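You operate a simulated robot arm through the tools that you are given. There is no shell and no other tool.

The job below is to be done with a simulated robot arm. You get a single attempt, and the scene is never put back.

JOB
Clamp the green cushion, polish the wide panel of its cover, then lift the clamp.
Fine: use the yellow pad and put it back; the cushion stays in the cradle. A coat counts when it lies all over at full strength: go over it till it gets no stronger.

Only the result counts: the job must be done as asked and must still hold three seconds after the hand-in. Knocking over, shifting, dropping, spilling or breaking anything else fails it. A push-on lid holds only when it is set on centred and level and pressed home; a screw cap is set on level and turned clockwise until tight.

ROBOT AND FRAMES
A 6-joint arm with a two-finger gripper on a trunk, on a base that drives. Base frame: it is fixed to the floor where the robot stands at the start and does not move with it; the origin is under the middle of the robot, x ahead of it, y to its left, z up. Lengths are in cm, angles in degrees, forces in N, time in s.
Its first joint turns from -166.0 to 166.0 degrees. Places, roughly: cradle clamp [120, 0, 100]; polish tin [100, 30, 80]. Payload 2.45 kg.
The tool frame sits at the grasp point between the pads (the TCP): z along the fingers, y along the line on which they close. The tips reach 2 cm beyond it. The gripper opens to 14 cm. The gripper's body begins 16.8 cm behind the TCP.
Orientation is that of the tool frame in the base frame, as a unit quaternion [w, x, y, z]. With the fingers straight down and closing along the base's y, the tool's x points along the base's -x, its y along +y and its z along -z.

CONTROLS
- The arm moves only by the tool apply_moves. Its argument "deltas" is a list that holds one entry, the list of rows, each a list of 7 numbers: the shift along the tool's x, y, z in cm, then the turn, a rotation vector about the tool's x, y, z in rad, then the closure, from 0 (fully open) to 1 (shut). In form: [[[x, y, z, wx, wy, wz, jaw], ...]]. A call has 1 to 20 rows; each row shifts and turns the commanded pose from where the row before left it, along the tool's axes as they then stand. Each row takes 0.2 s and may step no farther than 5 cm and 8.6 degrees from the row before; otherwise, or with a gripper value out of range, the whole call is refused. Where a pose cannot be reached the arm comes as near as it can. A force on the tool above 50 N (or 10 N above the force at the start of the call, whichever is more), or a blocked arm, ends the call early, and 0.2 s more pass. Each finger travels about 4.5 cm/s and halts on what it meets, pressing with about 24 N; the grip force reading is that of the motor and also rises with nothing between the fingers. The clock runs only during rows and for 0.2 s after the last one: add rows that do not move to give the fingers time. The reply holds the time, the measured pose of the TCP, the force on the tool along the base axes, the opening and the grip force, in the units named above and with some noise, with the torque about the TCP (base axes, N m) and any sound that the robot's microphone picked up.
- Cameras (640 x 400 px; columns grow to the right, rows downward): "scene" is now at [-9.61, 16.31, 117.93]; the picture's right is [-0.10, -0.99, 0.00], its down [-0.15, 0.01, -0.99] and it looks along [0.98, -0.10, -0.15] (base axes); focal length 276 px, centre (320, 200). "wrist" rides on the gripper at [7.8, 1.1, -20.9] in the tool frame; the picture's right is [-0.14, 0.99, 0.00], its down [-0.92, -0.13, -0.37] and it looks along [-0.37, -0.05, 0.93] (tool axes); focal length 280 px, centre (320, 200). There is no depth. A picture from a camera that has moved, and an enlarged one, comes with that camera's place and axes in the base frame and with its lens. The place of the scene camera against the robot may be out by one fixed shift of up to 2.5 cm in any direction.
- grab_frame(camera): a new picture of that camera. No time passes.
- base_move(legs): drives the robot by 1 to 6 legs, each [ahead, left, turn to the left] in cm, cm and degrees, along the robot's own axes; the way and the turn of a leg run together, so that a leg with both is an arc; at most 150 cm and 180 degrees a leg. The arm and the cameras ride along, it lands a little off, and it stops where it bumps. It gives what a move gives.
- turn_head(pan, tilt): turns the head with the scene camera to pan (to the left, within 143 degrees either way) and tilt (down, from -29 to 69), counted from straight ahead of the robot. It gives what a move gives.
- close_up(camera, box): a new picture of the part [left, top, right, bottom] of that camera's present view, enlarged. No time passes.
- job_done(): hands the job in; it is judged then, once.

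Nothing tells you exact positions but the pictures and the camera data. Unless the task says otherwise, let go and move clear before handing in.

The tools are called as name(argument=value, ...) on one line, values as JSON. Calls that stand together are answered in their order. apply_moves: Moves the arm, as the interface text tells. Its arguments: {"type":"object","properties":{"deltas":{"type":"array","items":{"type":"array","items":{"type":"array","items":{"type":"number"}}}}},"required":["deltas"]} The other tools are called the same way: base_move (legs) drives the base; turn_head (pan, tilt) turns the head that bears the scene camera; grab_frame (camera) takes a picture; close_up (camera, box) takes an enlarged picture of a part of a camera's view; job_done () hands the job in.

At the start:

```text
clock: 0.0
position: [63.88, 0.1, 124.0]
tool_rot: [0.0, -0.001, 1.0, -0.001]
contact_force: [0.9, -0.9, -0.7]
moment: [0.01, -0.01, -0.02]
opening: 14.01
grasp_force: 0.0
robot x, y, heading: [0.1, -0.23, -0.1]
head pan, tilt: [-5.7, 8.5]
```

scene: 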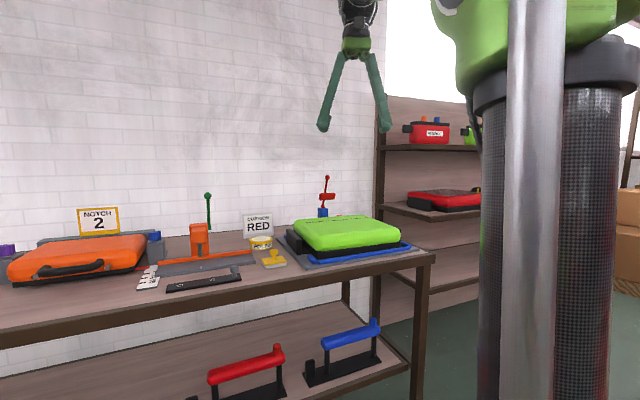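
wrist: 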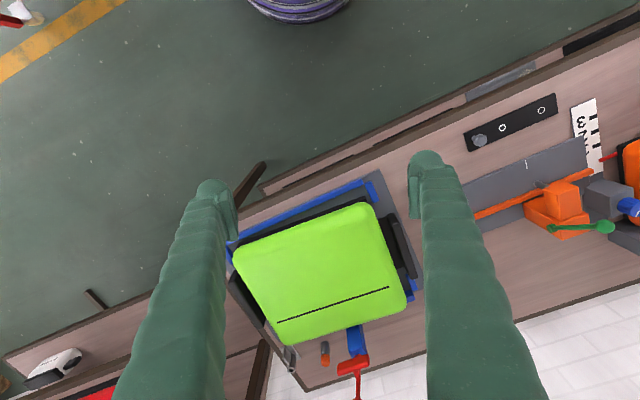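

I see a bench with a green cushion in a cradle (blue edge, red lever behind), a yellow pad and a polish tin, plus an orange cushion with another clamp. I'll look closer before moving anything.

close_up(camera="scene", box=[230, 160, 440, 290])

close_up(camera="scene", box=[0, 180, 260, 310])

close_up(camera="wrist", box=[210, 140, 450, 400])

close_up(camera="wrist", box=[440, 60, 640, 280])

```text
3.05 times, centred on (335, 225) of scene
camera zoom: at [-9.61, 16.31, 117.93], right [-0.1, -0.99, 0.0], down [-0.15, 0.01, -0.99], along [0.98, -0.1, -0.15], focal length 841 px, centre (274, 124)
```

zoom: 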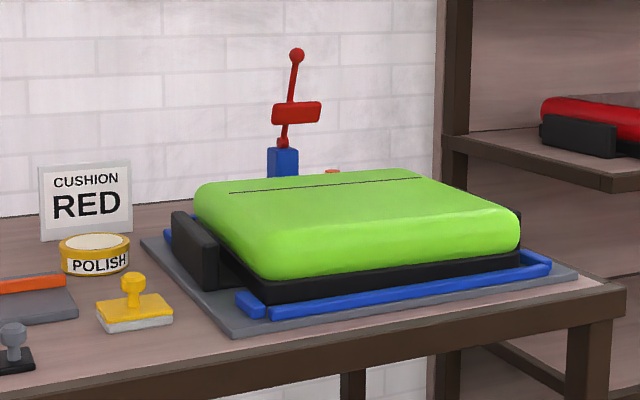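

```text
2.46 times, centred on (130, 245) of scene
camera zoom: at [-9.61, 16.31, 117.93], right [-0.1, -0.99, 0.0], down [-0.15, 0.01, -0.99], along [0.98, -0.1, -0.15], focal length 680 px, centre (788, 89)
```

zoom: 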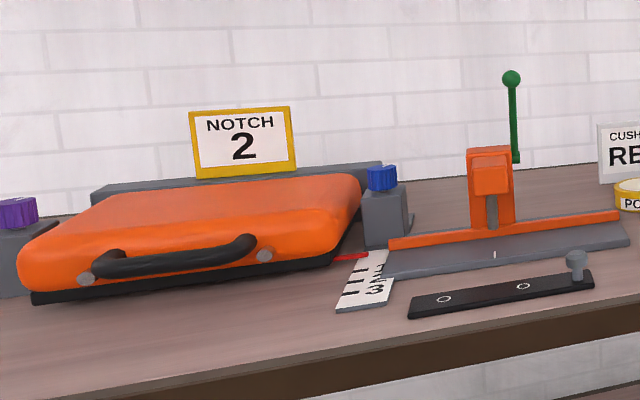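

```text
1.54 times, centred on (330, 270) of wrist
camera zoom: at [56.23, 1.02, 144.87], right [0.14, 0.99, 0.0], down [0.92, -0.13, 0.37], along [0.37, -0.05, -0.93], focal length 431 px, centre (305, 92)
```

zoom: 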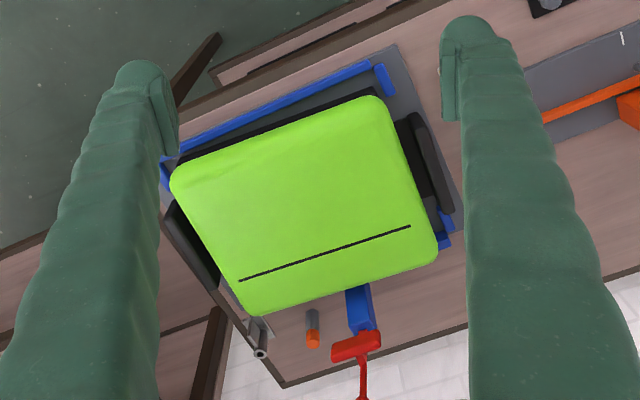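

```text
1.82 times, centred on (540, 170) of wrist
camera zoom: at [56.23, 1.02, 144.87], right [0.14, 0.99, 0.0], down [0.92, -0.13, 0.37], along [0.37, -0.05, -0.93], focal length 510 px, centre (-80, 254)
```

zoom: 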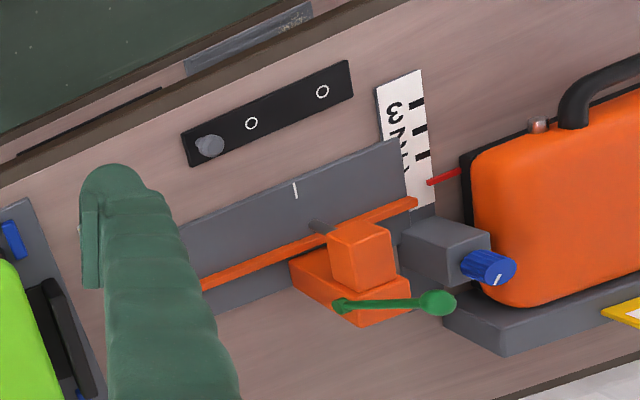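

The bench is turned about 18° to me. I take the cushion to be near (97,-5), the pad near (85,23), the tin near (100,29) and the upright clamp lever near (120,0). That lever is out of comfortable reach, so I'll drive closer first.

base_move(legs=[[28, 5, 0]])

turn_head(pan=-5, tilt=25)

grab_frame(camera="scene")

grab_frame(camera="wrist")

```text
clock: 2.0
position: [92.34, 5.32, 123.95]
tool_rot: [0.0, -0.002, 1.0, 0.0]
contact_force: [0.2, -0.3, -0.4]
moment: [-0.04, 0.03, 0.0]
opening: 14.0
grasp_force: 0.0
robot x, y, heading: [28.44, 5.17, 0.4]
head pan, tilt: [-5.7, 8.5]
```

```text
clock: 2.8
position: [92.41, 5.34, 123.99]
tool_rot: [0.0, -0.001, 1.0, -0.001]
contact_force: [0.0, 0.7, -0.4]
moment: [0.02, 0.02, -0.04]
opening: 14.01
grasp_force: 0.1
robot x, y, heading: [28.64, 5.02, 0.2]
head pan, tilt: [-5.0, 25.0]
```

```text
taken
camera scene: at [18.73, 21.52, 115.26], right [-0.08, -1.0, 0.0], down [-0.42, 0.04, -0.91], along [0.9, -0.08, -0.42], focal length 276 px, centre (320, 200)
```

scene: 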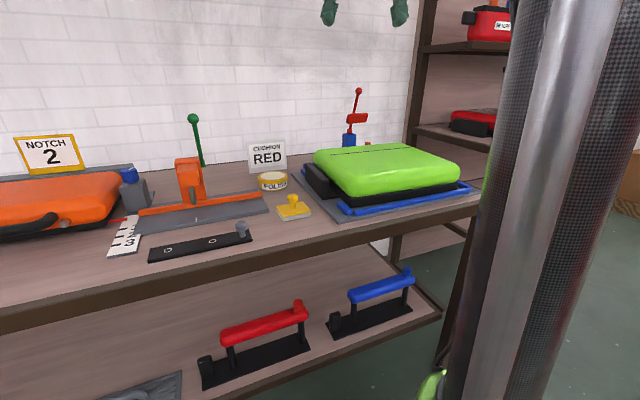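

```text
taken
camera wrist: at [84.65, 6.29, 144.87], right [0.13, 0.99, 0.0], down [0.92, -0.13, 0.37], along [0.37, -0.05, -0.93], focal length 280 px, centre (320, 200)
```

wrist: 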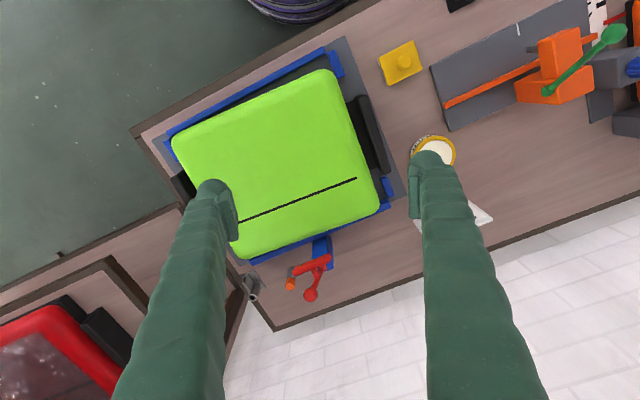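

The drive landed well. I'll zoom in on the clamp, the pad and the tin.

close_up(camera="scene", box=[300, 80, 480, 220])

close_up(camera="scene", box=[240, 130, 340, 230])

close_up(camera="wrist", box=[130, 60, 410, 340])

close_up(camera="wrist", box=[220, 210, 420, 340])

close_up(camera="wrist", box=[360, 20, 500, 240])

```text
2.86 times, centred on (390, 150) of scene
camera zoom: at [18.73, 21.52, 115.26], right [-0.08, -1.0, 0.0], down [-0.42, 0.04, -0.91], along [0.9, -0.08, -0.42], focal length 789 px, centre (120, 343)
```

zoom: 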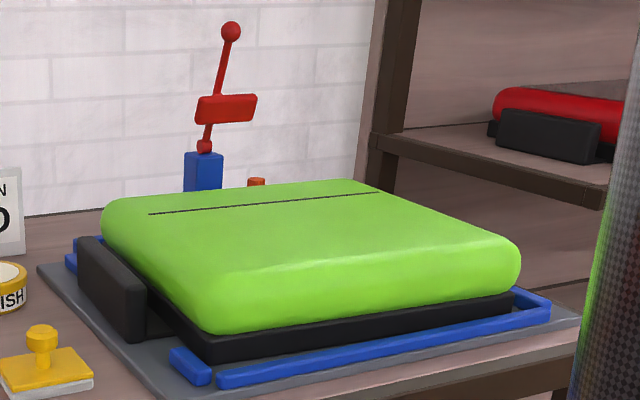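

```text
4.00 times, centred on (290, 180) of scene
camera zoom: at [18.73, 21.52, 115.26], right [-0.08, -1.0, 0.0], down [-0.42, 0.04, -0.91], along [0.9, -0.08, -0.42], focal length 1104 px, centre (440, 280)
```

zoom: 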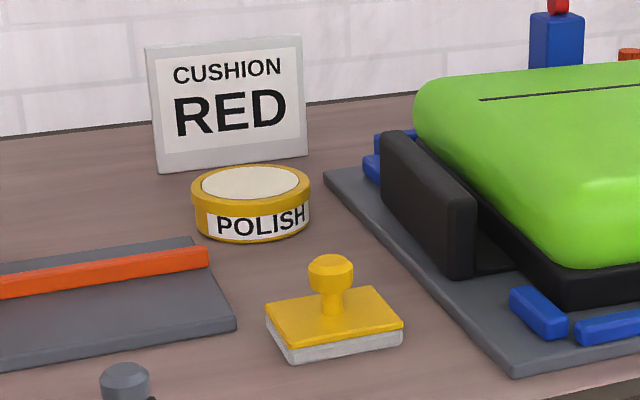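

```text
1.43 times, centred on (270, 200) of wrist
camera zoom: at [84.65, 6.29, 144.87], right [0.13, 0.99, 0.0], down [0.92, -0.13, 0.37], along [0.37, -0.05, -0.93], focal length 401 px, centre (391, 200)
```

zoom: 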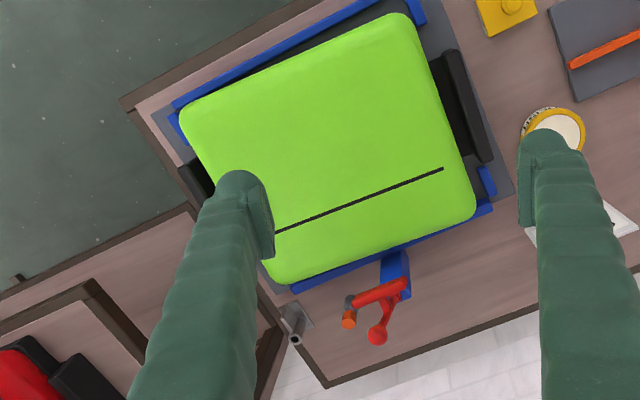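

```text
3.08 times, centred on (320, 275) of wrist
camera zoom: at [84.65, 6.29, 144.87], right [0.13, 0.99, 0.0], down [0.92, -0.13, 0.37], along [0.37, -0.05, -0.93], focal length 863 px, centre (320, -31)
```

zoom: 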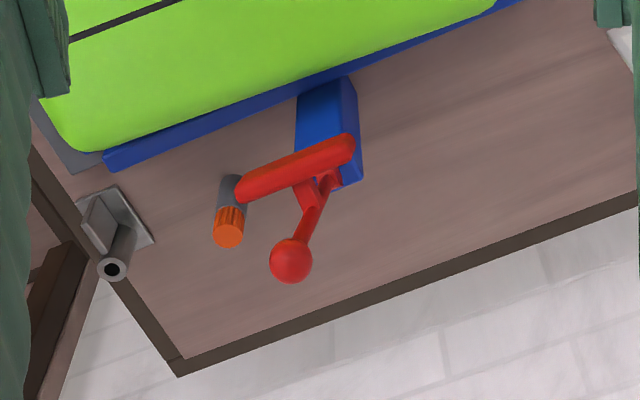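

```text
1.82 times, centred on (430, 130) of wrist
camera zoom: at [84.65, 6.29, 144.87], right [0.13, 0.99, 0.0], down [0.92, -0.13, 0.37], along [0.37, -0.05, -0.93], focal length 510 px, centre (120, 327)
```

zoom: 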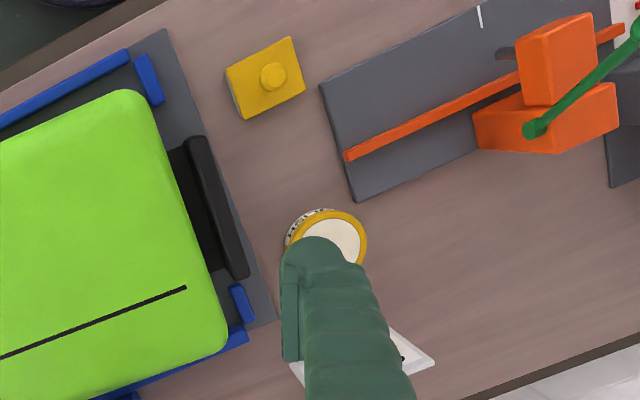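

Triangulating the two wrist views gives a bench yaw of about 14°, the cushion top at z≈90 and the seam at n≈102 along the bench normal. The clamp's ball is near (116,0,107.6) and its pivot near (120.5,2,93). I'll line the tool up with the bench and move over the clamp's mid line for another look.

apply_moves(deltas=[[[0, -2, 0, 0, 0, -0.122, 0], [0, -3, 0, 0, 0, -0.122, 0], [0, -3, 0, 0, 0, 0, 0], [0, -2.5, 0, 0, 0, 0, 0], [0, 0, 0, 0, 0, 0, 0]]])

grab_frame(camera="wrist")

close_up(camera="wrist", box=[240, 230, 400, 390])

```text
clock: 4.0
position: [94.14, -4.92, 123.98]
tool_rot: [0.0, -0.124, 0.992, -0.001]
contact_force: [0.1, 0.1, -0.4]
moment: [0.01, 0.01, 0.01]
opening: 14.0
grasp_force: 0.1
robot x, y, heading: [28.54, 5.02, -0.2]
head pan, tilt: [-5.0, 25.0]
```

```text
taken
camera wrist: at [86.35, -5.92, 144.94], right [-0.11, 0.99, 0.0], down [0.92, 0.1, 0.37], along [0.37, 0.04, -0.93], focal length 280 px, centre (320, 200)
```

wrist: 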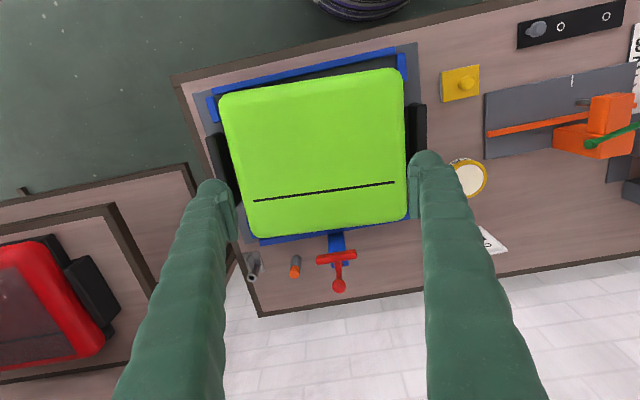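

```text
2.50 times, centred on (320, 310) of wrist
camera zoom: at [86.35, -5.92, 144.94], right [-0.11, 0.99, 0.0], down [0.92, 0.1, 0.37], along [0.37, 0.04, -0.93], focal length 701 px, centre (320, -75)
```

zoom: 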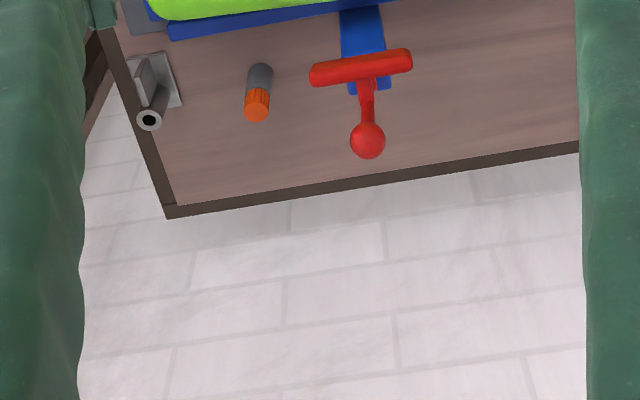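

The ball sits at about (115.9, 0.35, 107.6). I'll move above it, then check before descending.

apply_moves(deltas=[[[-4.5, 0, 0, 0, 0, 0, 0.2], [-4.5, 0, 0, 0, 0, 0, 0.4], [-4.5, 0, 0, 0, 0, 0, 0.5], [-4.5, 0, 0, 0, 0, 0, 0.5], [-4.4, -0.15, 0, 0, 0, 0, 0.5], [0, 0, 4, 0, 0, 0, 0.5], [0, 0, 4, 0, 0, 0, 0.5], [0, 0, 0, 0, 0, 0, 0.5]]])

grab_frame(camera="wrist")

close_up(camera="scene", box=[300, 40, 460, 160])

```text
clock: 5.8
position: [114.38, 0.6, 114.65]
tool_rot: [0.001, -0.124, 0.992, 0.0]
contact_force: [-1.0, 0.2, 0.0]
moment: [0.02, 0.0, 0.02]
opening: 7.02
grasp_force: 0.1
out of reach, approached as far as the arm can: row 5
robot x, y, heading: [28.82, 5.22, 0.3]
head pan, tilt: [-5.0, 25.0]
```

```text
taken
camera wrist: at [106.61, -0.4, 135.57], right [-0.11, 0.99, 0.0], down [0.92, 0.1, 0.37], along [0.37, 0.04, -0.93], focal length 280 px, centre (320, 200)
```

wrist: 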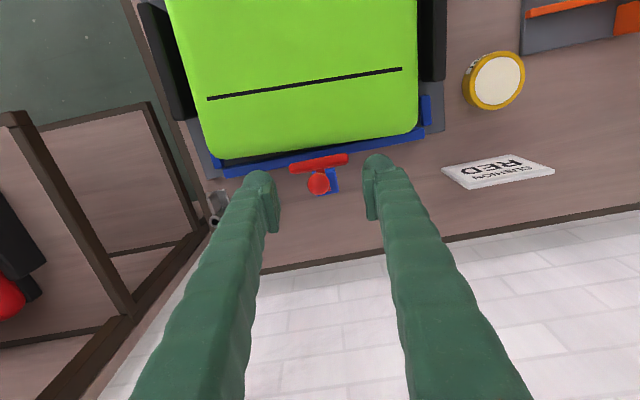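

```text
3.33 times, centred on (380, 100) of scene
camera zoom: at [18.75, 21.52, 115.25], right [-0.08, -1.0, 0.0], down [-0.42, 0.04, -0.91], along [0.9, -0.08, -0.42], focal length 920 px, centre (120, 533)
```

zoom: 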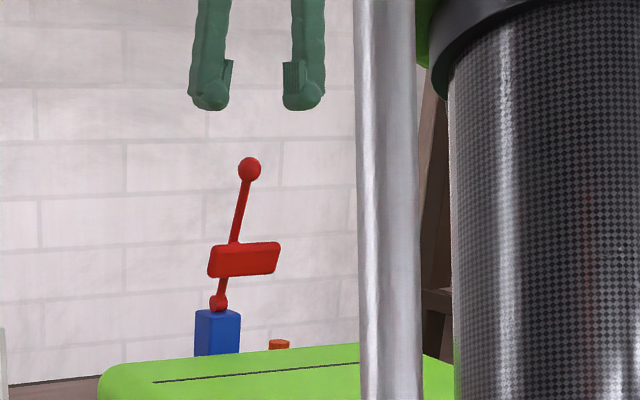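

The ball is just at the edge of reach, so I'll raise a bit and drive 10 cm closer.

apply_moves(deltas=[[[3, 0, -4, 0, 0, 0, 0.5], [4, 0, -4, 0, 0, 0, 0.5], [4, 0, 0, 0, 0, 0, 0.5]]])

base_move(legs=[[10, 0, 0]])

grab_frame(camera="wrist")

grab_frame(camera="scene")

```text
refused: row 2 steps farther than a row can; nothing moved
```

```text
clock: 6.9
position: [124.15, 0.57, 114.91]
tool_rot: [-0.001, -0.122, 0.993, -0.001]
contact_force: [0.1, 0.0, 0.3]
moment: [-0.02, 0.02, 0.01]
opening: 7.0
grasp_force: 0.1
robot x, y, heading: [38.12, 4.98, -0.1]
head pan, tilt: [-5.0, 25.0]
```

```text
taken
camera wrist: at [116.55, -0.43, 135.6], right [-0.11, 0.99, 0.0], down [0.92, 0.1, 0.37], along [0.37, 0.04, -0.93], focal length 280 px, centre (320, 200)
```

wrist: 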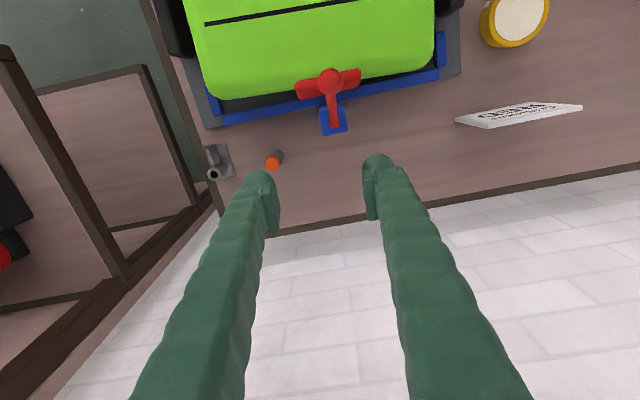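

```text
taken
camera scene: at [28.7, 21.55, 115.25], right [-0.09, -1.0, 0.0], down [-0.42, 0.04, -0.91], along [0.9, -0.08, -0.42], focal length 276 px, centre (320, 200)
```

scene: 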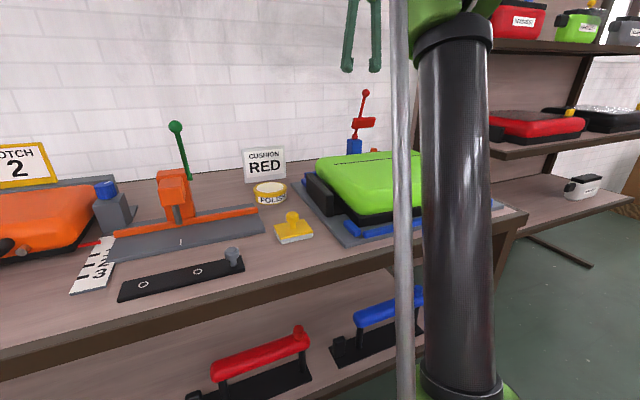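

The ball is at about (116.0, 0.45, 107.6). I'll move over it, descend and grip.

apply_moves(deltas=[[[4, 0.9, 0, 0, 0, 0, 0.5], [3.95, 0.96, 0, 0, 0, 0, 0.5], [0, 0, 3, 0, 0, 0, 0.5], [0, 0, 3.2, 0, 0, 0, 0.5], [0, 0, 0, 0, 0, 0, 0.5]]])

close_up(camera="scene", box=[310, 40, 430, 160])

grab_frame(camera="wrist")

```text
clock: 8.1
position: [115.92, 0.44, 108.18]
tool_rot: [-0.001, -0.122, 0.993, 0.0]
contact_force: [0.8, 0.5, 0.4]
moment: [0.0, 0.02, -0.03]
opening: 7.01
grasp_force: 0.0
robot x, y, heading: [38.4, 4.77, 0.0]
head pan, tilt: [-5.0, 25.0]
```

```text
3.33 times, centred on (370, 100) of scene
camera zoom: at [28.69, 21.55, 115.25], right [-0.09, -1.0, 0.0], down [-0.42, 0.04, -0.91], along [0.9, -0.08, -0.42], focal length 920 px, centre (153, 533)
```

zoom: 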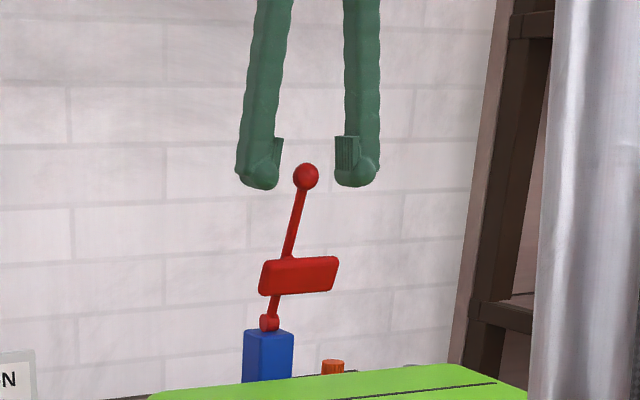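

```text
taken
camera wrist: at [108.25, -0.58, 129.26], right [-0.11, 0.99, 0.0], down [0.92, 0.1, 0.37], along [0.37, 0.04, -0.93], focal length 280 px, centre (320, 200)
```

wrist: 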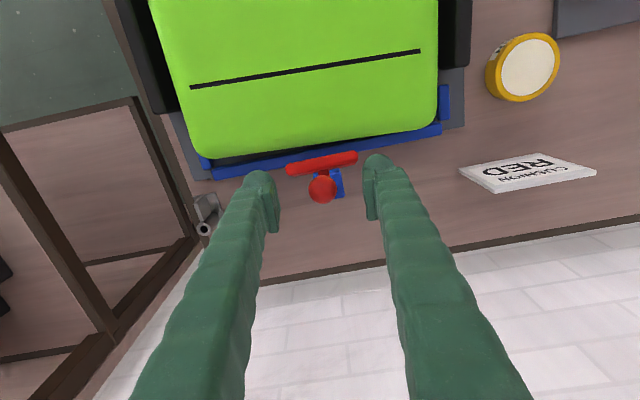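

The fingers straddle the ball. I'll lower slightly and close on it.

apply_moves(deltas=[[[0, 0, 0.5, 0, 0, 0, 0.5], [0, 0, 0, 0, 0, 0, 0.7], [0, 0, 0, 0, 0, 0, 0.9], [0, 0, 0, 0, 0, 0, 1], [0, 0, 0, 0, 0, 0, 1], [0, 0, 0, 0, 0, 0, 1]]])

close_up(camera="scene", box=[310, 40, 430, 160])

```text
clock: 9.5
position: [116.09, 0.78, 107.9]
tool_rot: [0.0, -0.124, 0.992, 0.0]
contact_force: [-9.0, 17.3, -8.3]
moment: [0.04, 0.24, 0.01]
opening: 1.97
grasp_force: 40.4
robot x, y, heading: [38.18, 5.42, 0.1]
head pan, tilt: [-5.0, 25.0]
```

```text
3.33 times, centred on (370, 100) of scene
camera zoom: at [28.66, 21.63, 115.24], right [-0.08, -1.0, 0.0], down [-0.42, 0.04, -0.91], along [0.9, -0.08, -0.42], focal length 920 px, centre (153, 533)
```

zoom: 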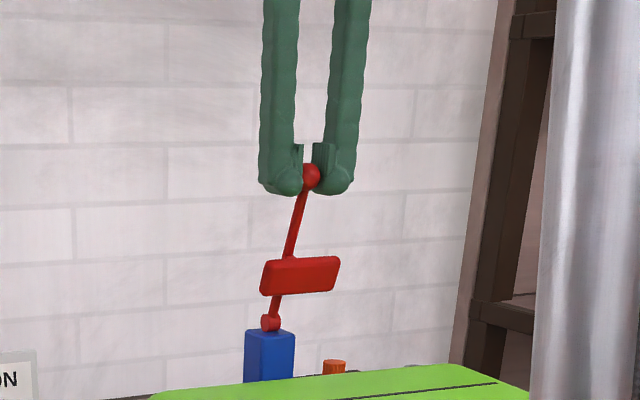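

The grip holds at 2 cm opening. I'll swing the lever down along its arc, starting with the first 20° and checking forces.

apply_moves(deltas=[[[1.3, 0.25, 0.5, 0, 0, 0, 1], [1.28, 0, 0.68, 0, 0, 0, 1], [1.1, 0, 0.72, 0, 0, 0, 1], [1.06, 0, 0.8, 0, 0, 0, 1], [0, 0, 0, 0, 0, 0, 1]]])

close_up(camera="scene", box=[310, 40, 430, 160])

```text
clock: 10.7
position: [111.56, -0.85, 105.25]
tool_rot: [0.0, -0.122, 0.993, 0.0]
contact_force: [12.6, -21.6, 3.6]
moment: [0.19, -1.01, -0.11]
opening: 1.83
grasp_force: 43.2
robot x, y, heading: [38.18, 4.9, 0.3]
head pan, tilt: [-5.0, 25.0]
```

```text
3.33 times, centred on (370, 100) of scene
camera zoom: at [28.74, 21.45, 115.27], right [-0.09, -1.0, 0.0], down [-0.42, 0.04, -0.91], along [0.9, -0.08, -0.42], focal length 920 px, centre (153, 533)
```

zoom: 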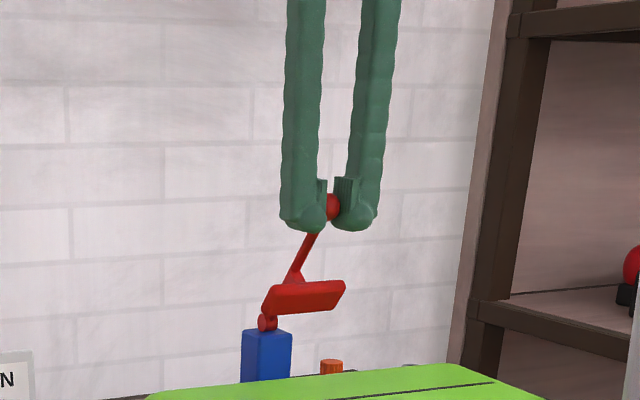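

It is swinging well, with a small sideways load. I'll correct for that and continue.

apply_moves(deltas=[[[0.97, -0.35, 0.89, 0, 0, 0, 1], [0.89, -0.2, 0.97, 0, 0, 0, 1], [0.81, -0.05, 1.05, 0, 0, 0, 1], [0.69, -0.05, 1.11, 0, 0, 0, 1], [0, 0, 0, 0, 0, 0, 1]]])

close_up(camera="scene", box=[310, 60, 430, 180])

```text
clock: 11.9
position: [108.43, -1.79, 101.24]
tool_rot: [0.0, -0.123, 0.992, 0.0]
contact_force: [-11.0, 4.2, 9.2]
moment: [0.14, -0.58, 0.08]
opening: 1.78
grasp_force: 43.3
robot x, y, heading: [38.35, 4.73, 0.2]
head pan, tilt: [-5.0, 25.0]
```

```text
3.33 times, centred on (370, 120) of scene
camera zoom: at [28.6, 21.58, 115.24], right [-0.08, -1.0, 0.0], down [-0.42, 0.04, -0.91], along [0.9, -0.08, -0.42], focal length 920 px, centre (153, 467)
```

zoom: 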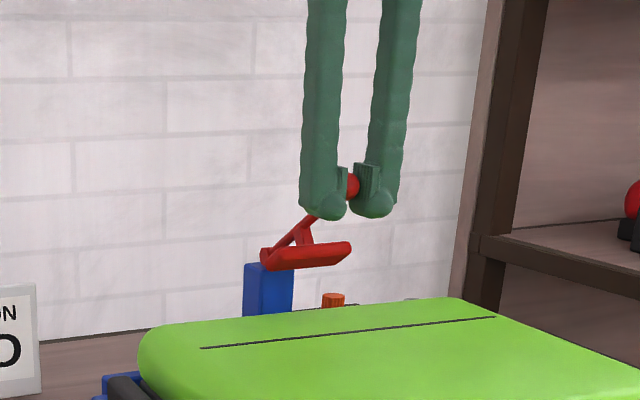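

The lever is past halfway. I'll go on in smaller steps, watching for contact with the cushion.

apply_moves(deltas=[[[0.6, -0.05, 1.17, 0, 0, 0, 1], [0.48, 0, 1.22, 0, 0, 0, 1], [0.38, 0, 1.26, 0, 0, 0, 1], [0, 0, 0, 0, 0, 0, 1]]])

close_up(camera="scene", box=[310, 60, 430, 180])

grab_frame(camera="wrist")

```text
clock: 12.9
position: [106.87, -2.18, 97.64]
tool_rot: [-0.001, -0.123, 0.992, 0.0]
contact_force: [-1.8, 1.2, 8.6]
moment: [0.27, -1.09, 0.02]
opening: 1.79
grasp_force: 43.1
robot x, y, heading: [38.45, 4.89, 0.2]
head pan, tilt: [-5.0, 25.0]
```

```text
3.33 times, centred on (370, 120) of scene
camera zoom: at [28.66, 21.55, 115.25], right [-0.09, -1.0, 0.0], down [-0.42, 0.04, -0.91], along [0.9, -0.08, -0.42], focal length 920 px, centre (153, 467)
```

zoom: 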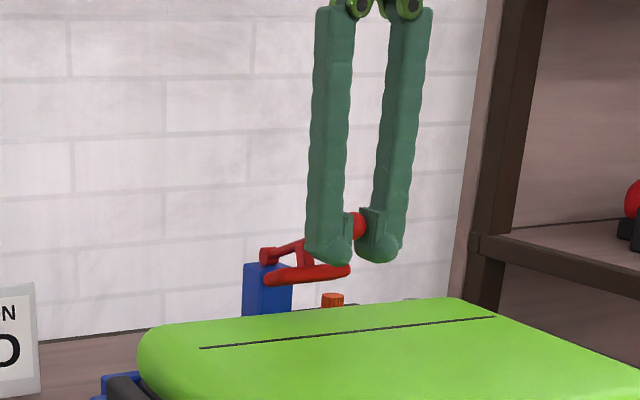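

```text
taken
camera wrist: at [99.17, -3.22, 118.57], right [-0.11, 0.99, 0.0], down [0.92, 0.1, 0.37], along [0.37, 0.04, -0.93], focal length 280 px, centre (320, 200)
```

wrist: 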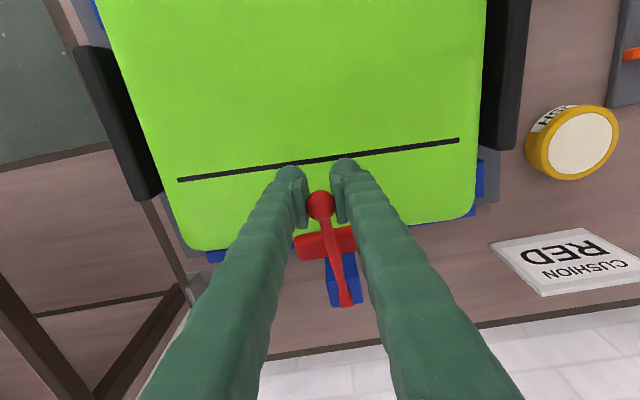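

apply_moves(deltas=[[[0.27, 0, 1.29, 0, 0, 0, 1], [0.15, 0, 1.31, 0, 0, 0, 1], [0, 0, 0, 0, 0, 0, 1]]])

close_up(camera="scene", box=[310, 60, 430, 180])

close_up(camera="wrist", box=[220, 120, 440, 340])

```text
clock: 13.7
position: [106.38, -2.5, 95.15]
tool_rot: [0.0, -0.122, 0.992, -0.001]
contact_force: [-13.0, 0.5, 6.8]
moment: [0.2, -0.92, 0.02]
opening: 1.75
grasp_force: 43.1
robot x, y, heading: [38.3, 5.22, 0.2]
head pan, tilt: [-5.0, 25.0]
```

```text
3.33 times, centred on (370, 120) of scene
camera zoom: at [28.6, 21.55, 115.24], right [-0.09, -1.0, 0.0], down [-0.42, 0.04, -0.91], along [0.9, -0.08, -0.42], focal length 920 px, centre (153, 467)
```

zoom: 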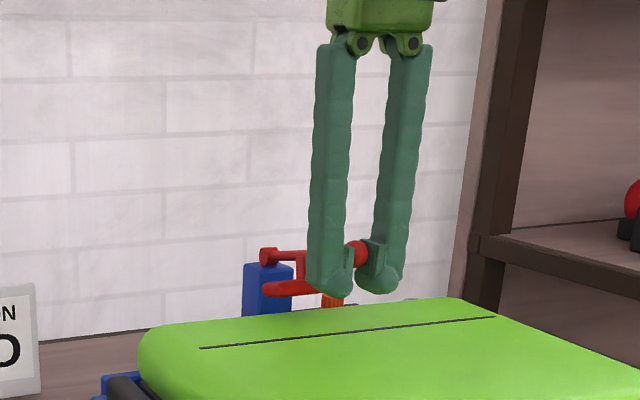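

```text
1.82 times, centred on (330, 230) of wrist
camera zoom: at [98.7, -3.39, 115.96], right [-0.11, 0.99, 0.0], down [0.92, 0.1, 0.37], along [0.37, 0.04, -0.93], focal length 510 px, centre (302, 146)
```

zoom: 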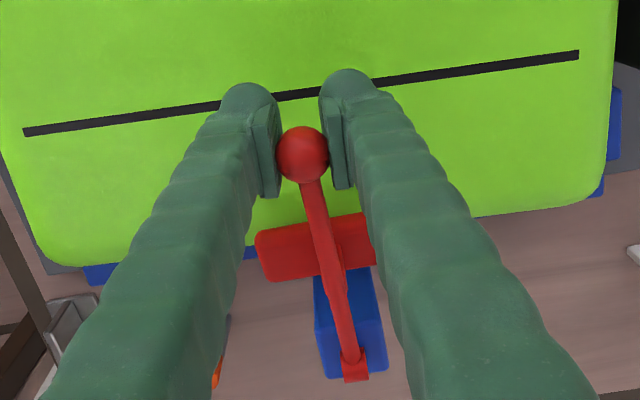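

apply_moves(deltas=[[[-0.1, 0, 0.7, 0, 0, 0, 1], [-0.1, 0, 0.7, 0, 0, 0, 1], [0, 0, 0, 0, 0, 0, 1]]])

close_up(camera="scene", box=[310, 60, 430, 180])

```text
clock: 14.5
position: [106.46, -2.38, 93.78]
tool_rot: [0.0, -0.123, 0.992, -0.001]
contact_force: [-28.1, -3.5, 6.4]
moment: [0.15, -0.92, 0.01]
opening: 1.75
grasp_force: 43.1
robot x, y, heading: [38.47, 5.25, 0.5]
head pan, tilt: [-5.0, 25.0]
```

```text
3.33 times, centred on (370, 120) of scene
camera zoom: at [28.55, 21.54, 115.24], right [-0.09, -1.0, 0.0], down [-0.42, 0.04, -0.91], along [0.9, -0.08, -0.42], focal length 920 px, centre (153, 467)
```

zoom: 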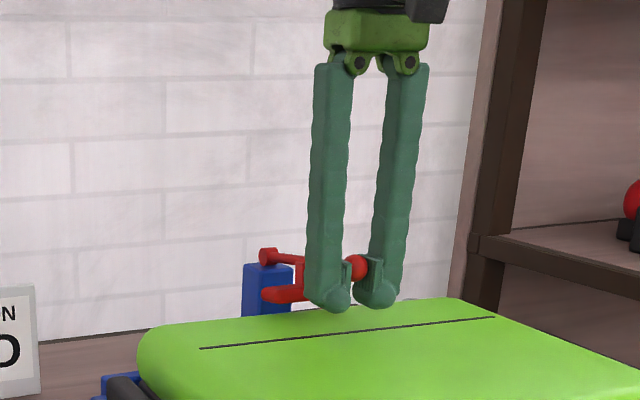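

apply_moves(deltas=[[[0.35, 0, 0.5, 0, 0, 0, 1], [0, 0, 0.5, 0, 0, 0, 1], [0, 0, 0, 0, 0, 0, 1]]])

close_up(camera="scene", box=[310, 60, 430, 180])

```text
clock: 15.3
position: [106.66, -2.44, 92.66]
tool_rot: [0.001, -0.122, 0.992, 0.0]
contact_force: [11.2, 1.2, 7.6]
moment: [0.3, -1.1, 0.0]
opening: 1.74
grasp_force: 42.7
robot x, y, heading: [38.47, 5.05, 0.0]
head pan, tilt: [-5.0, 25.0]
```

```text
3.33 times, centred on (370, 120) of scene
camera zoom: at [28.74, 21.55, 115.25], right [-0.08, -1.0, 0.0], down [-0.42, 0.04, -0.91], along [0.9, -0.08, -0.42], focal length 920 px, centre (153, 467)
```

zoom: 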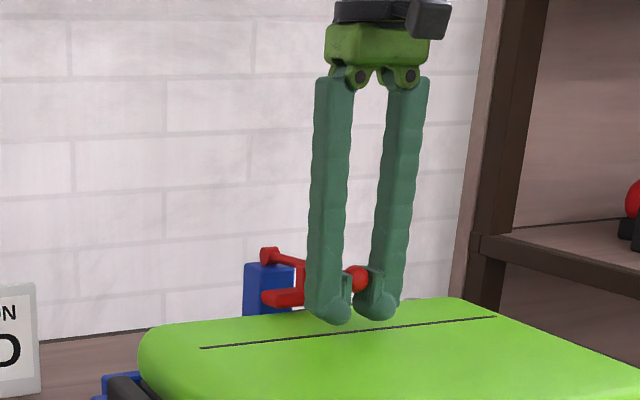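

The ball is low now and my fingertips are close to the cushion. I'll let go, rise, and look at how the lever sits.

apply_moves(deltas=[[[0, 0, 0, 0, 0, 0, 0.7], [0, 0, 0, 0, 0, 0, 0.5], [0, 0, 0, 0, 0, 0, 0.5], [0, 0, -3, 0, 0, 0, 0.5], [0, 0, -4, 0, 0, 0, 0.5], [0, 0, -4, 0, 0, 0, 0.6], [3, 0, 0, 0, 0, 0, 0.6], [3, 0, 0, 0, 0, 0, 0.6]]])

close_up(camera="scene", box=[310, 100, 430, 180])

grab_frame(camera="wrist")

close_up(camera="wrist", box=[240, 160, 440, 340])

```text
clock: 17.1
position: [100.9, -3.85, 103.54]
tool_rot: [0.0, -0.123, 0.992, 0.0]
contact_force: [0.2, 0.1, 0.5]
moment: [0.0, 0.07, 0.0]
opening: 5.6
grasp_force: 0.1
robot x, y, heading: [38.33, 5.37, -0.0]
head pan, tilt: [-5.0, 25.0]
```

```text
5.00 times, centred on (370, 140) of scene
camera zoom: at [28.71, 21.55, 115.25], right [-0.08, -1.0, 0.0], down [-0.42, 0.04, -0.91], along [0.9, -0.08, -0.42], focal length 1380 px, centre (70, 500)
```

zoom: 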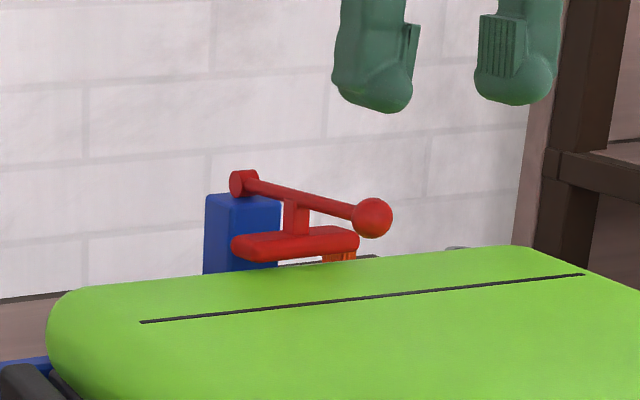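

```text
taken
camera wrist: at [93.02, -4.83, 124.37], right [-0.11, 0.99, 0.0], down [0.92, 0.1, 0.37], along [0.37, 0.04, -0.93], focal length 280 px, centre (320, 200)
```

wrist: 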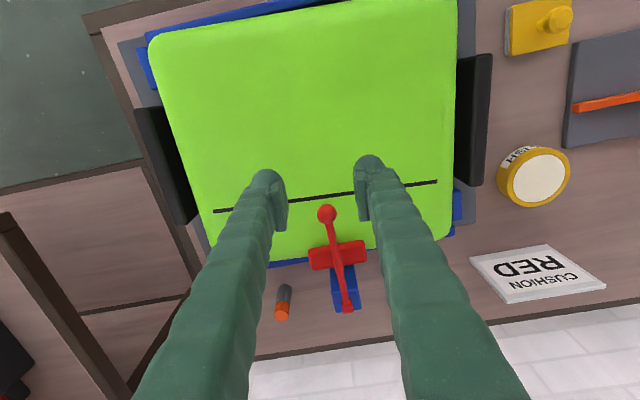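

```text
2.22 times, centred on (340, 250) of wrist
camera zoom: at [93.02, -4.83, 124.37], right [-0.11, 0.99, 0.0], down [0.92, 0.1, 0.37], along [0.37, 0.04, -0.93], focal length 623 px, centre (276, 89)
```

zoom: 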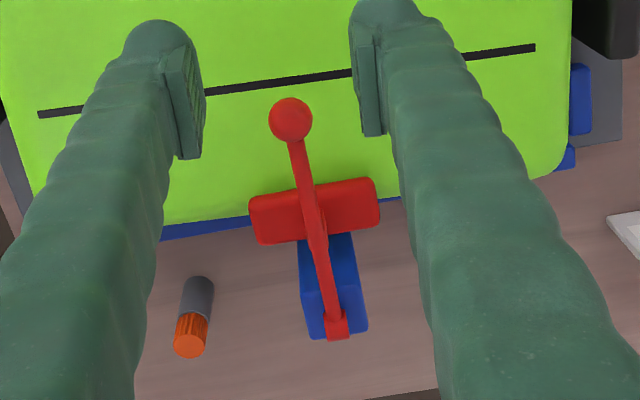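

The lever stays put, but its crossbar seems to hover just above the cushion. I'll press the ball down from above with closed fingers until it seats.

apply_moves(deltas=[[[-3, 0, 0, 0, 0, 0, 1], [-3, 0, 0, 0, 0, 0, 1], [0, 0, 2, 0, 0, 0, 1], [0, 0, 2.2, 0, 0, 0, 1], [0, 0, 0, 0, 0, 0, 1], [0, 0, 1, 0, 0, 0, 1], [0, 0, 1, 0, 0, 0, 1], [0, 0, 0, 0, 0, 0, 1]]])

close_up(camera="scene", box=[310, 100, 430, 180])

close_up(camera="wrist", box=[240, 120, 440, 300])

```text
clock: 18.9
position: [106.41, -2.56, 97.38]
tool_rot: [0.0, -0.123, 0.992, 0.0]
contact_force: [-0.3, -0.6, -0.5]
moment: [-0.01, 0.0, 0.02]
opening: 0.0
grasp_force: 23.8
robot x, y, heading: [38.24, 4.94, 0.2]
head pan, tilt: [-5.0, 25.0]
```

```text
5.00 times, centred on (370, 140) of scene
camera zoom: at [28.69, 21.55, 115.25], right [-0.09, -1.0, 0.0], down [-0.42, 0.04, -0.91], along [0.9, -0.08, -0.42], focal length 1380 px, centre (70, 500)
```

zoom: 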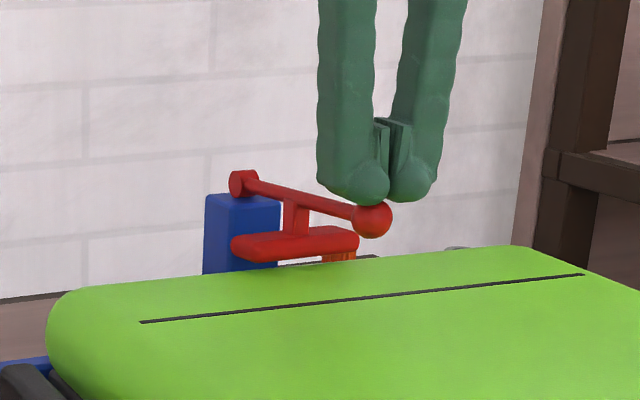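

```text
2.22 times, centred on (340, 210) of wrist
camera zoom: at [98.68, -3.47, 118.27], right [-0.11, 0.99, 0.0], down [0.92, 0.1, 0.37], along [0.37, 0.04, -0.93], focal length 623 px, centre (276, 178)
```

zoom: 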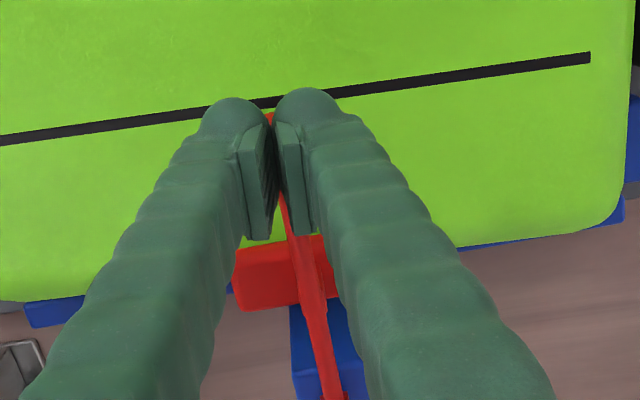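

apply_moves(deltas=[[[0, 0, 0.5, 0, 0, 0, 1], [0, 0, 0.5, 0, 0, 0, 1], [0, 0, 0, 0, 0, 0, 1]]])

close_up(camera="scene", box=[310, 100, 430, 180])

```text
clock: 19.7
position: [106.46, -2.39, 96.37]
tool_rot: [0.0, -0.123, 0.992, -0.001]
contact_force: [0.2, -0.2, 0.3]
moment: [0.03, 0.01, 0.03]
opening: 0.0
grasp_force: 29.7
robot x, y, heading: [38.51, 5.07, -0.1]
head pan, tilt: [-5.0, 25.0]
```

```text
5.00 times, centred on (370, 140) of scene
camera zoom: at [28.69, 21.55, 115.25], right [-0.09, -1.0, 0.0], down [-0.42, 0.04, -0.91], along [0.9, -0.08, -0.42], focal length 1380 px, centre (70, 500)
```

zoom: 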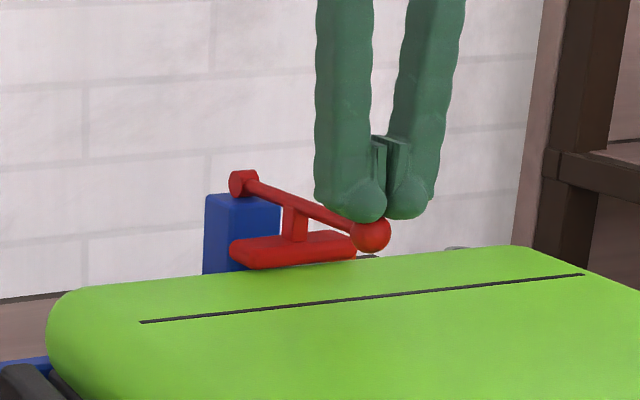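

It moves freely and the crossbar is almost on the cushion. I'll keep pressing in small steps.

apply_moves(deltas=[[[0, 0, 0.4, 0, 0, 0, 1], [0, 0, 0.4, 0, 0, 0, 1], [0, 0, 0, 0, 0, 0, 1]]])

close_up(camera="scene", box=[310, 100, 430, 180])

```text
clock: 20.3
position: [106.37, -2.49, 96.05]
tool_rot: [0.001, -0.123, 0.992, 0.001]
contact_force: [-5.3, 0.4, 28.0]
moment: [-0.02, -0.06, 0.05]
opening: 0.62
grasp_force: 29.8
robot x, y, heading: [38.54, 5.17, -0.1]
head pan, tilt: [-5.0, 25.0]
stopped in row 2: the force on the tool passed its limit at 62 N (the readings are from after the stop); the commanded pose is now the measured one
```

```text
5.00 times, centred on (370, 140) of scene
camera zoom: at [28.59, 21.56, 115.24], right [-0.08, -1.0, 0.0], down [-0.42, 0.04, -0.91], along [0.9, -0.08, -0.42], focal length 1380 px, centre (70, 500)
```

zoom: 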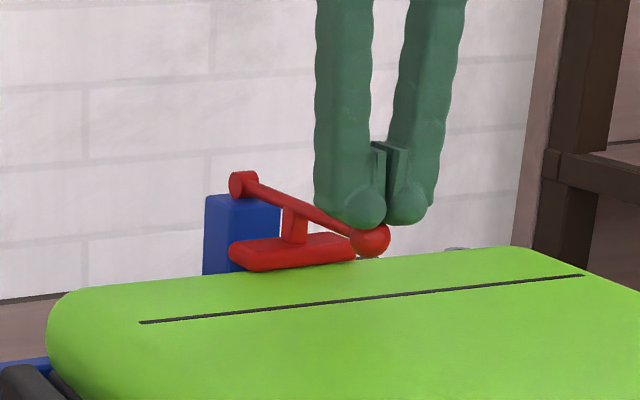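

The clamp hit a firm stop with the crossbar seated on the cushion's rear edge. Next I'll rise and move over the pad and tin for a look.

apply_moves(deltas=[[[0, 0, -4, 0, 0, 0, 0.9], [0, 0, -4, 0, 0, 0, 0.7], [0, 0, -4, 0, 0, 0, 0.5], [0, 0, -4, 0, 0, 0, 0.4], [2.4, 4.2, 0, 0, 0, 0, 0.4], [2.4, 4.2, 0, 0, 0, 0, 0.4], [2.4, 4.2, 0, 0, 0, 0, 0.4], [2.4, 4.2, 0, 0, 0, 0, 0.4], [2.4, 4.2, 0, 0, 0, 0, 0.4], [2.4, 4.2, 0, 0, 0, 0, 0.4], [2.4, 4.2, 0, 0, 0, 0, 0.4], [0, 1.6, 0, 0, 0, 0, 0.4], [0, 0, 0, 0, 0, 0, 0.4]]])

grab_frame(camera="wrist")

close_up(camera="scene", box=[310, 100, 430, 180])

close_up(camera="scene", box=[240, 160, 340, 260])

```text
clock: 23.1
position: [82.77, 23.46, 111.92]
tool_rot: [0.001, -0.123, 0.992, -0.001]
contact_force: [0.4, -0.2, -0.1]
moment: [-0.04, 0.04, 0.0]
opening: 8.41
grasp_force: 0.0
robot x, y, heading: [38.67, 4.85, 0.1]
head pan, tilt: [-5.0, 25.0]
```

```text
taken
camera wrist: at [74.99, 22.48, 132.74], right [-0.11, 0.99, 0.0], down [0.92, 0.1, 0.37], along [0.37, 0.04, -0.93], focal length 280 px, centre (320, 200)
```

wrist: 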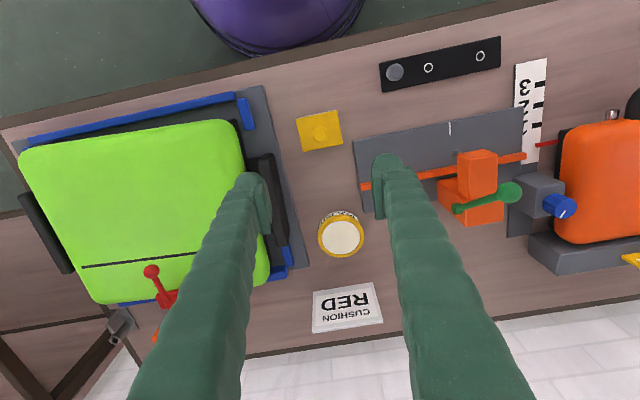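

```text
5.00 times, centred on (370, 140) of scene
camera zoom: at [28.68, 21.55, 115.25], right [-0.08, -1.0, 0.0], down [-0.42, 0.04, -0.91], along [0.9, -0.08, -0.42], focal length 1380 px, centre (70, 500)
```

zoom: 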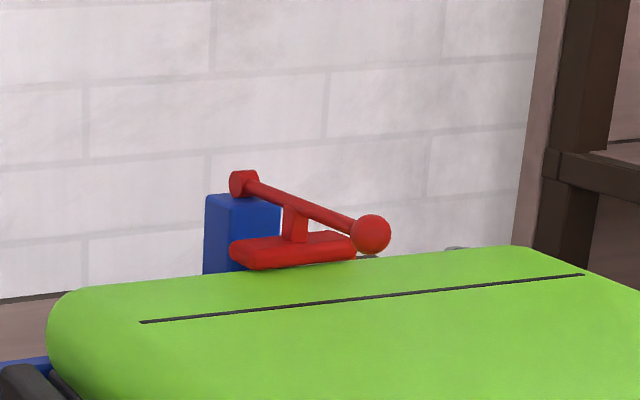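

```text
4.00 times, centred on (290, 210) of scene
camera zoom: at [28.68, 21.55, 115.25], right [-0.08, -1.0, 0.0], down [-0.42, 0.04, -0.91], along [0.9, -0.08, -0.42], focal length 1104 px, centre (440, 160)
```

zoom: 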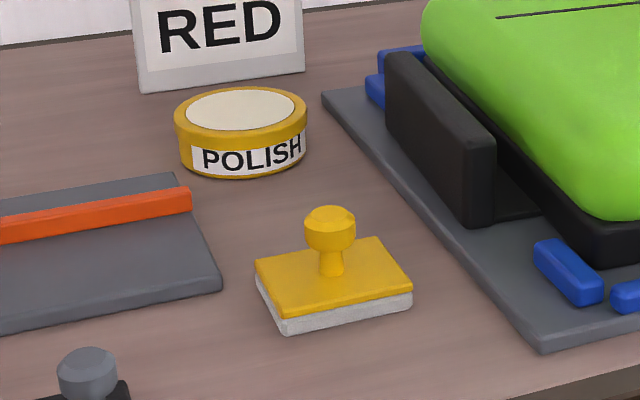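

The clamp holds. I put the pad's knob at (82.25, 23.4, ~84) and the tin top at (102, 29.6, ~83.2), with the polish level with the rim. I'll lower over the knob and check alignment.

apply_moves(deltas=[[[0.5, 0.1, 4, 0, 0, 0, 0.55], [0, 0, 4, 0, 0, 0, 0.64], [0, 0, 4, 0, 0, 0, 0.64], [0, 0, 3, 0, 0, 0, 0.64], [0, 0, 3, 0, 0, 0, 0.64], [0, 0, 2, 0, 0, 0, 0.64], [0, 0, 0, 0, 0, 0, 0.64]]])

grab_frame(camera="wrist")

close_up(camera="wrist", box=[240, 80, 400, 240])

close_up(camera="scene", box=[240, 160, 340, 260])

```text
clock: 24.7
position: [82.17, 23.55, 91.67]
tool_rot: [0.001, -0.123, 0.992, 0.001]
contact_force: [0.2, -0.7, 0.1]
moment: [0.0, -0.01, 0.0]
opening: 5.06
grasp_force: 0.0
robot x, y, heading: [38.01, 5.44, 0.0]
head pan, tilt: [-5.0, 25.0]
```

```text
taken
camera wrist: at [74.42, 22.61, 112.66], right [-0.11, 0.99, 0.0], down [0.92, 0.1, 0.37], along [0.37, 0.04, -0.93], focal length 280 px, centre (320, 200)
```

wrist: 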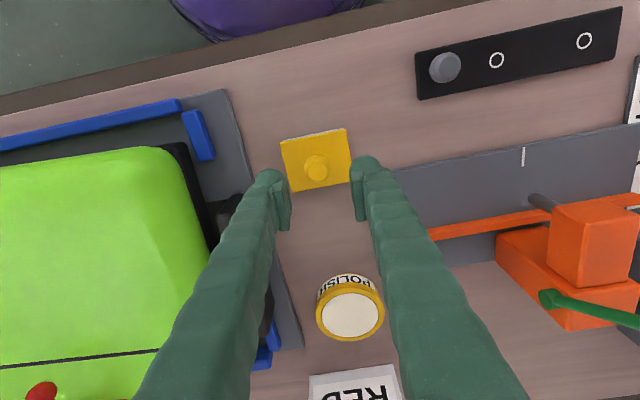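

```text
2.50 times, centred on (320, 160) of wrist
camera zoom: at [74.42, 22.61, 112.66], right [-0.11, 0.99, 0.0], down [0.92, 0.1, 0.37], along [0.37, 0.04, -0.93], focal length 701 px, centre (320, 300)
```

zoom: 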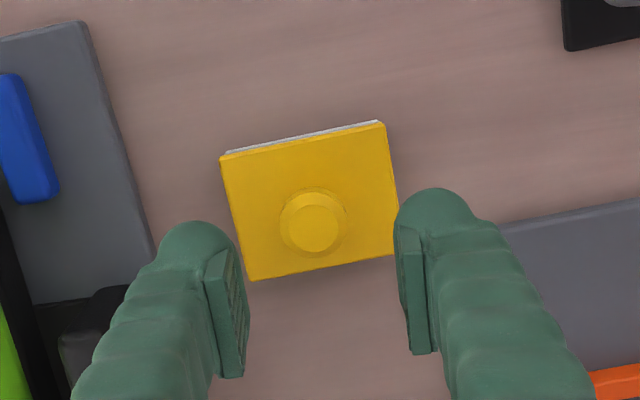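

```text
4.00 times, centred on (290, 210) of scene
camera zoom: at [28.68, 21.55, 115.25], right [-0.08, -1.0, 0.0], down [-0.42, 0.04, -0.91], along [0.9, -0.08, -0.42], focal length 1104 px, centre (440, 160)
```

zoom: 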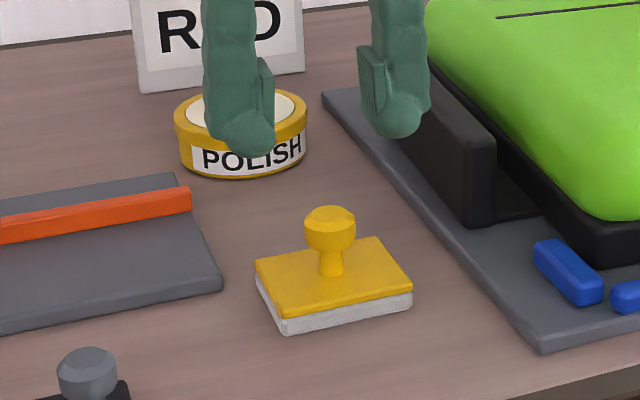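

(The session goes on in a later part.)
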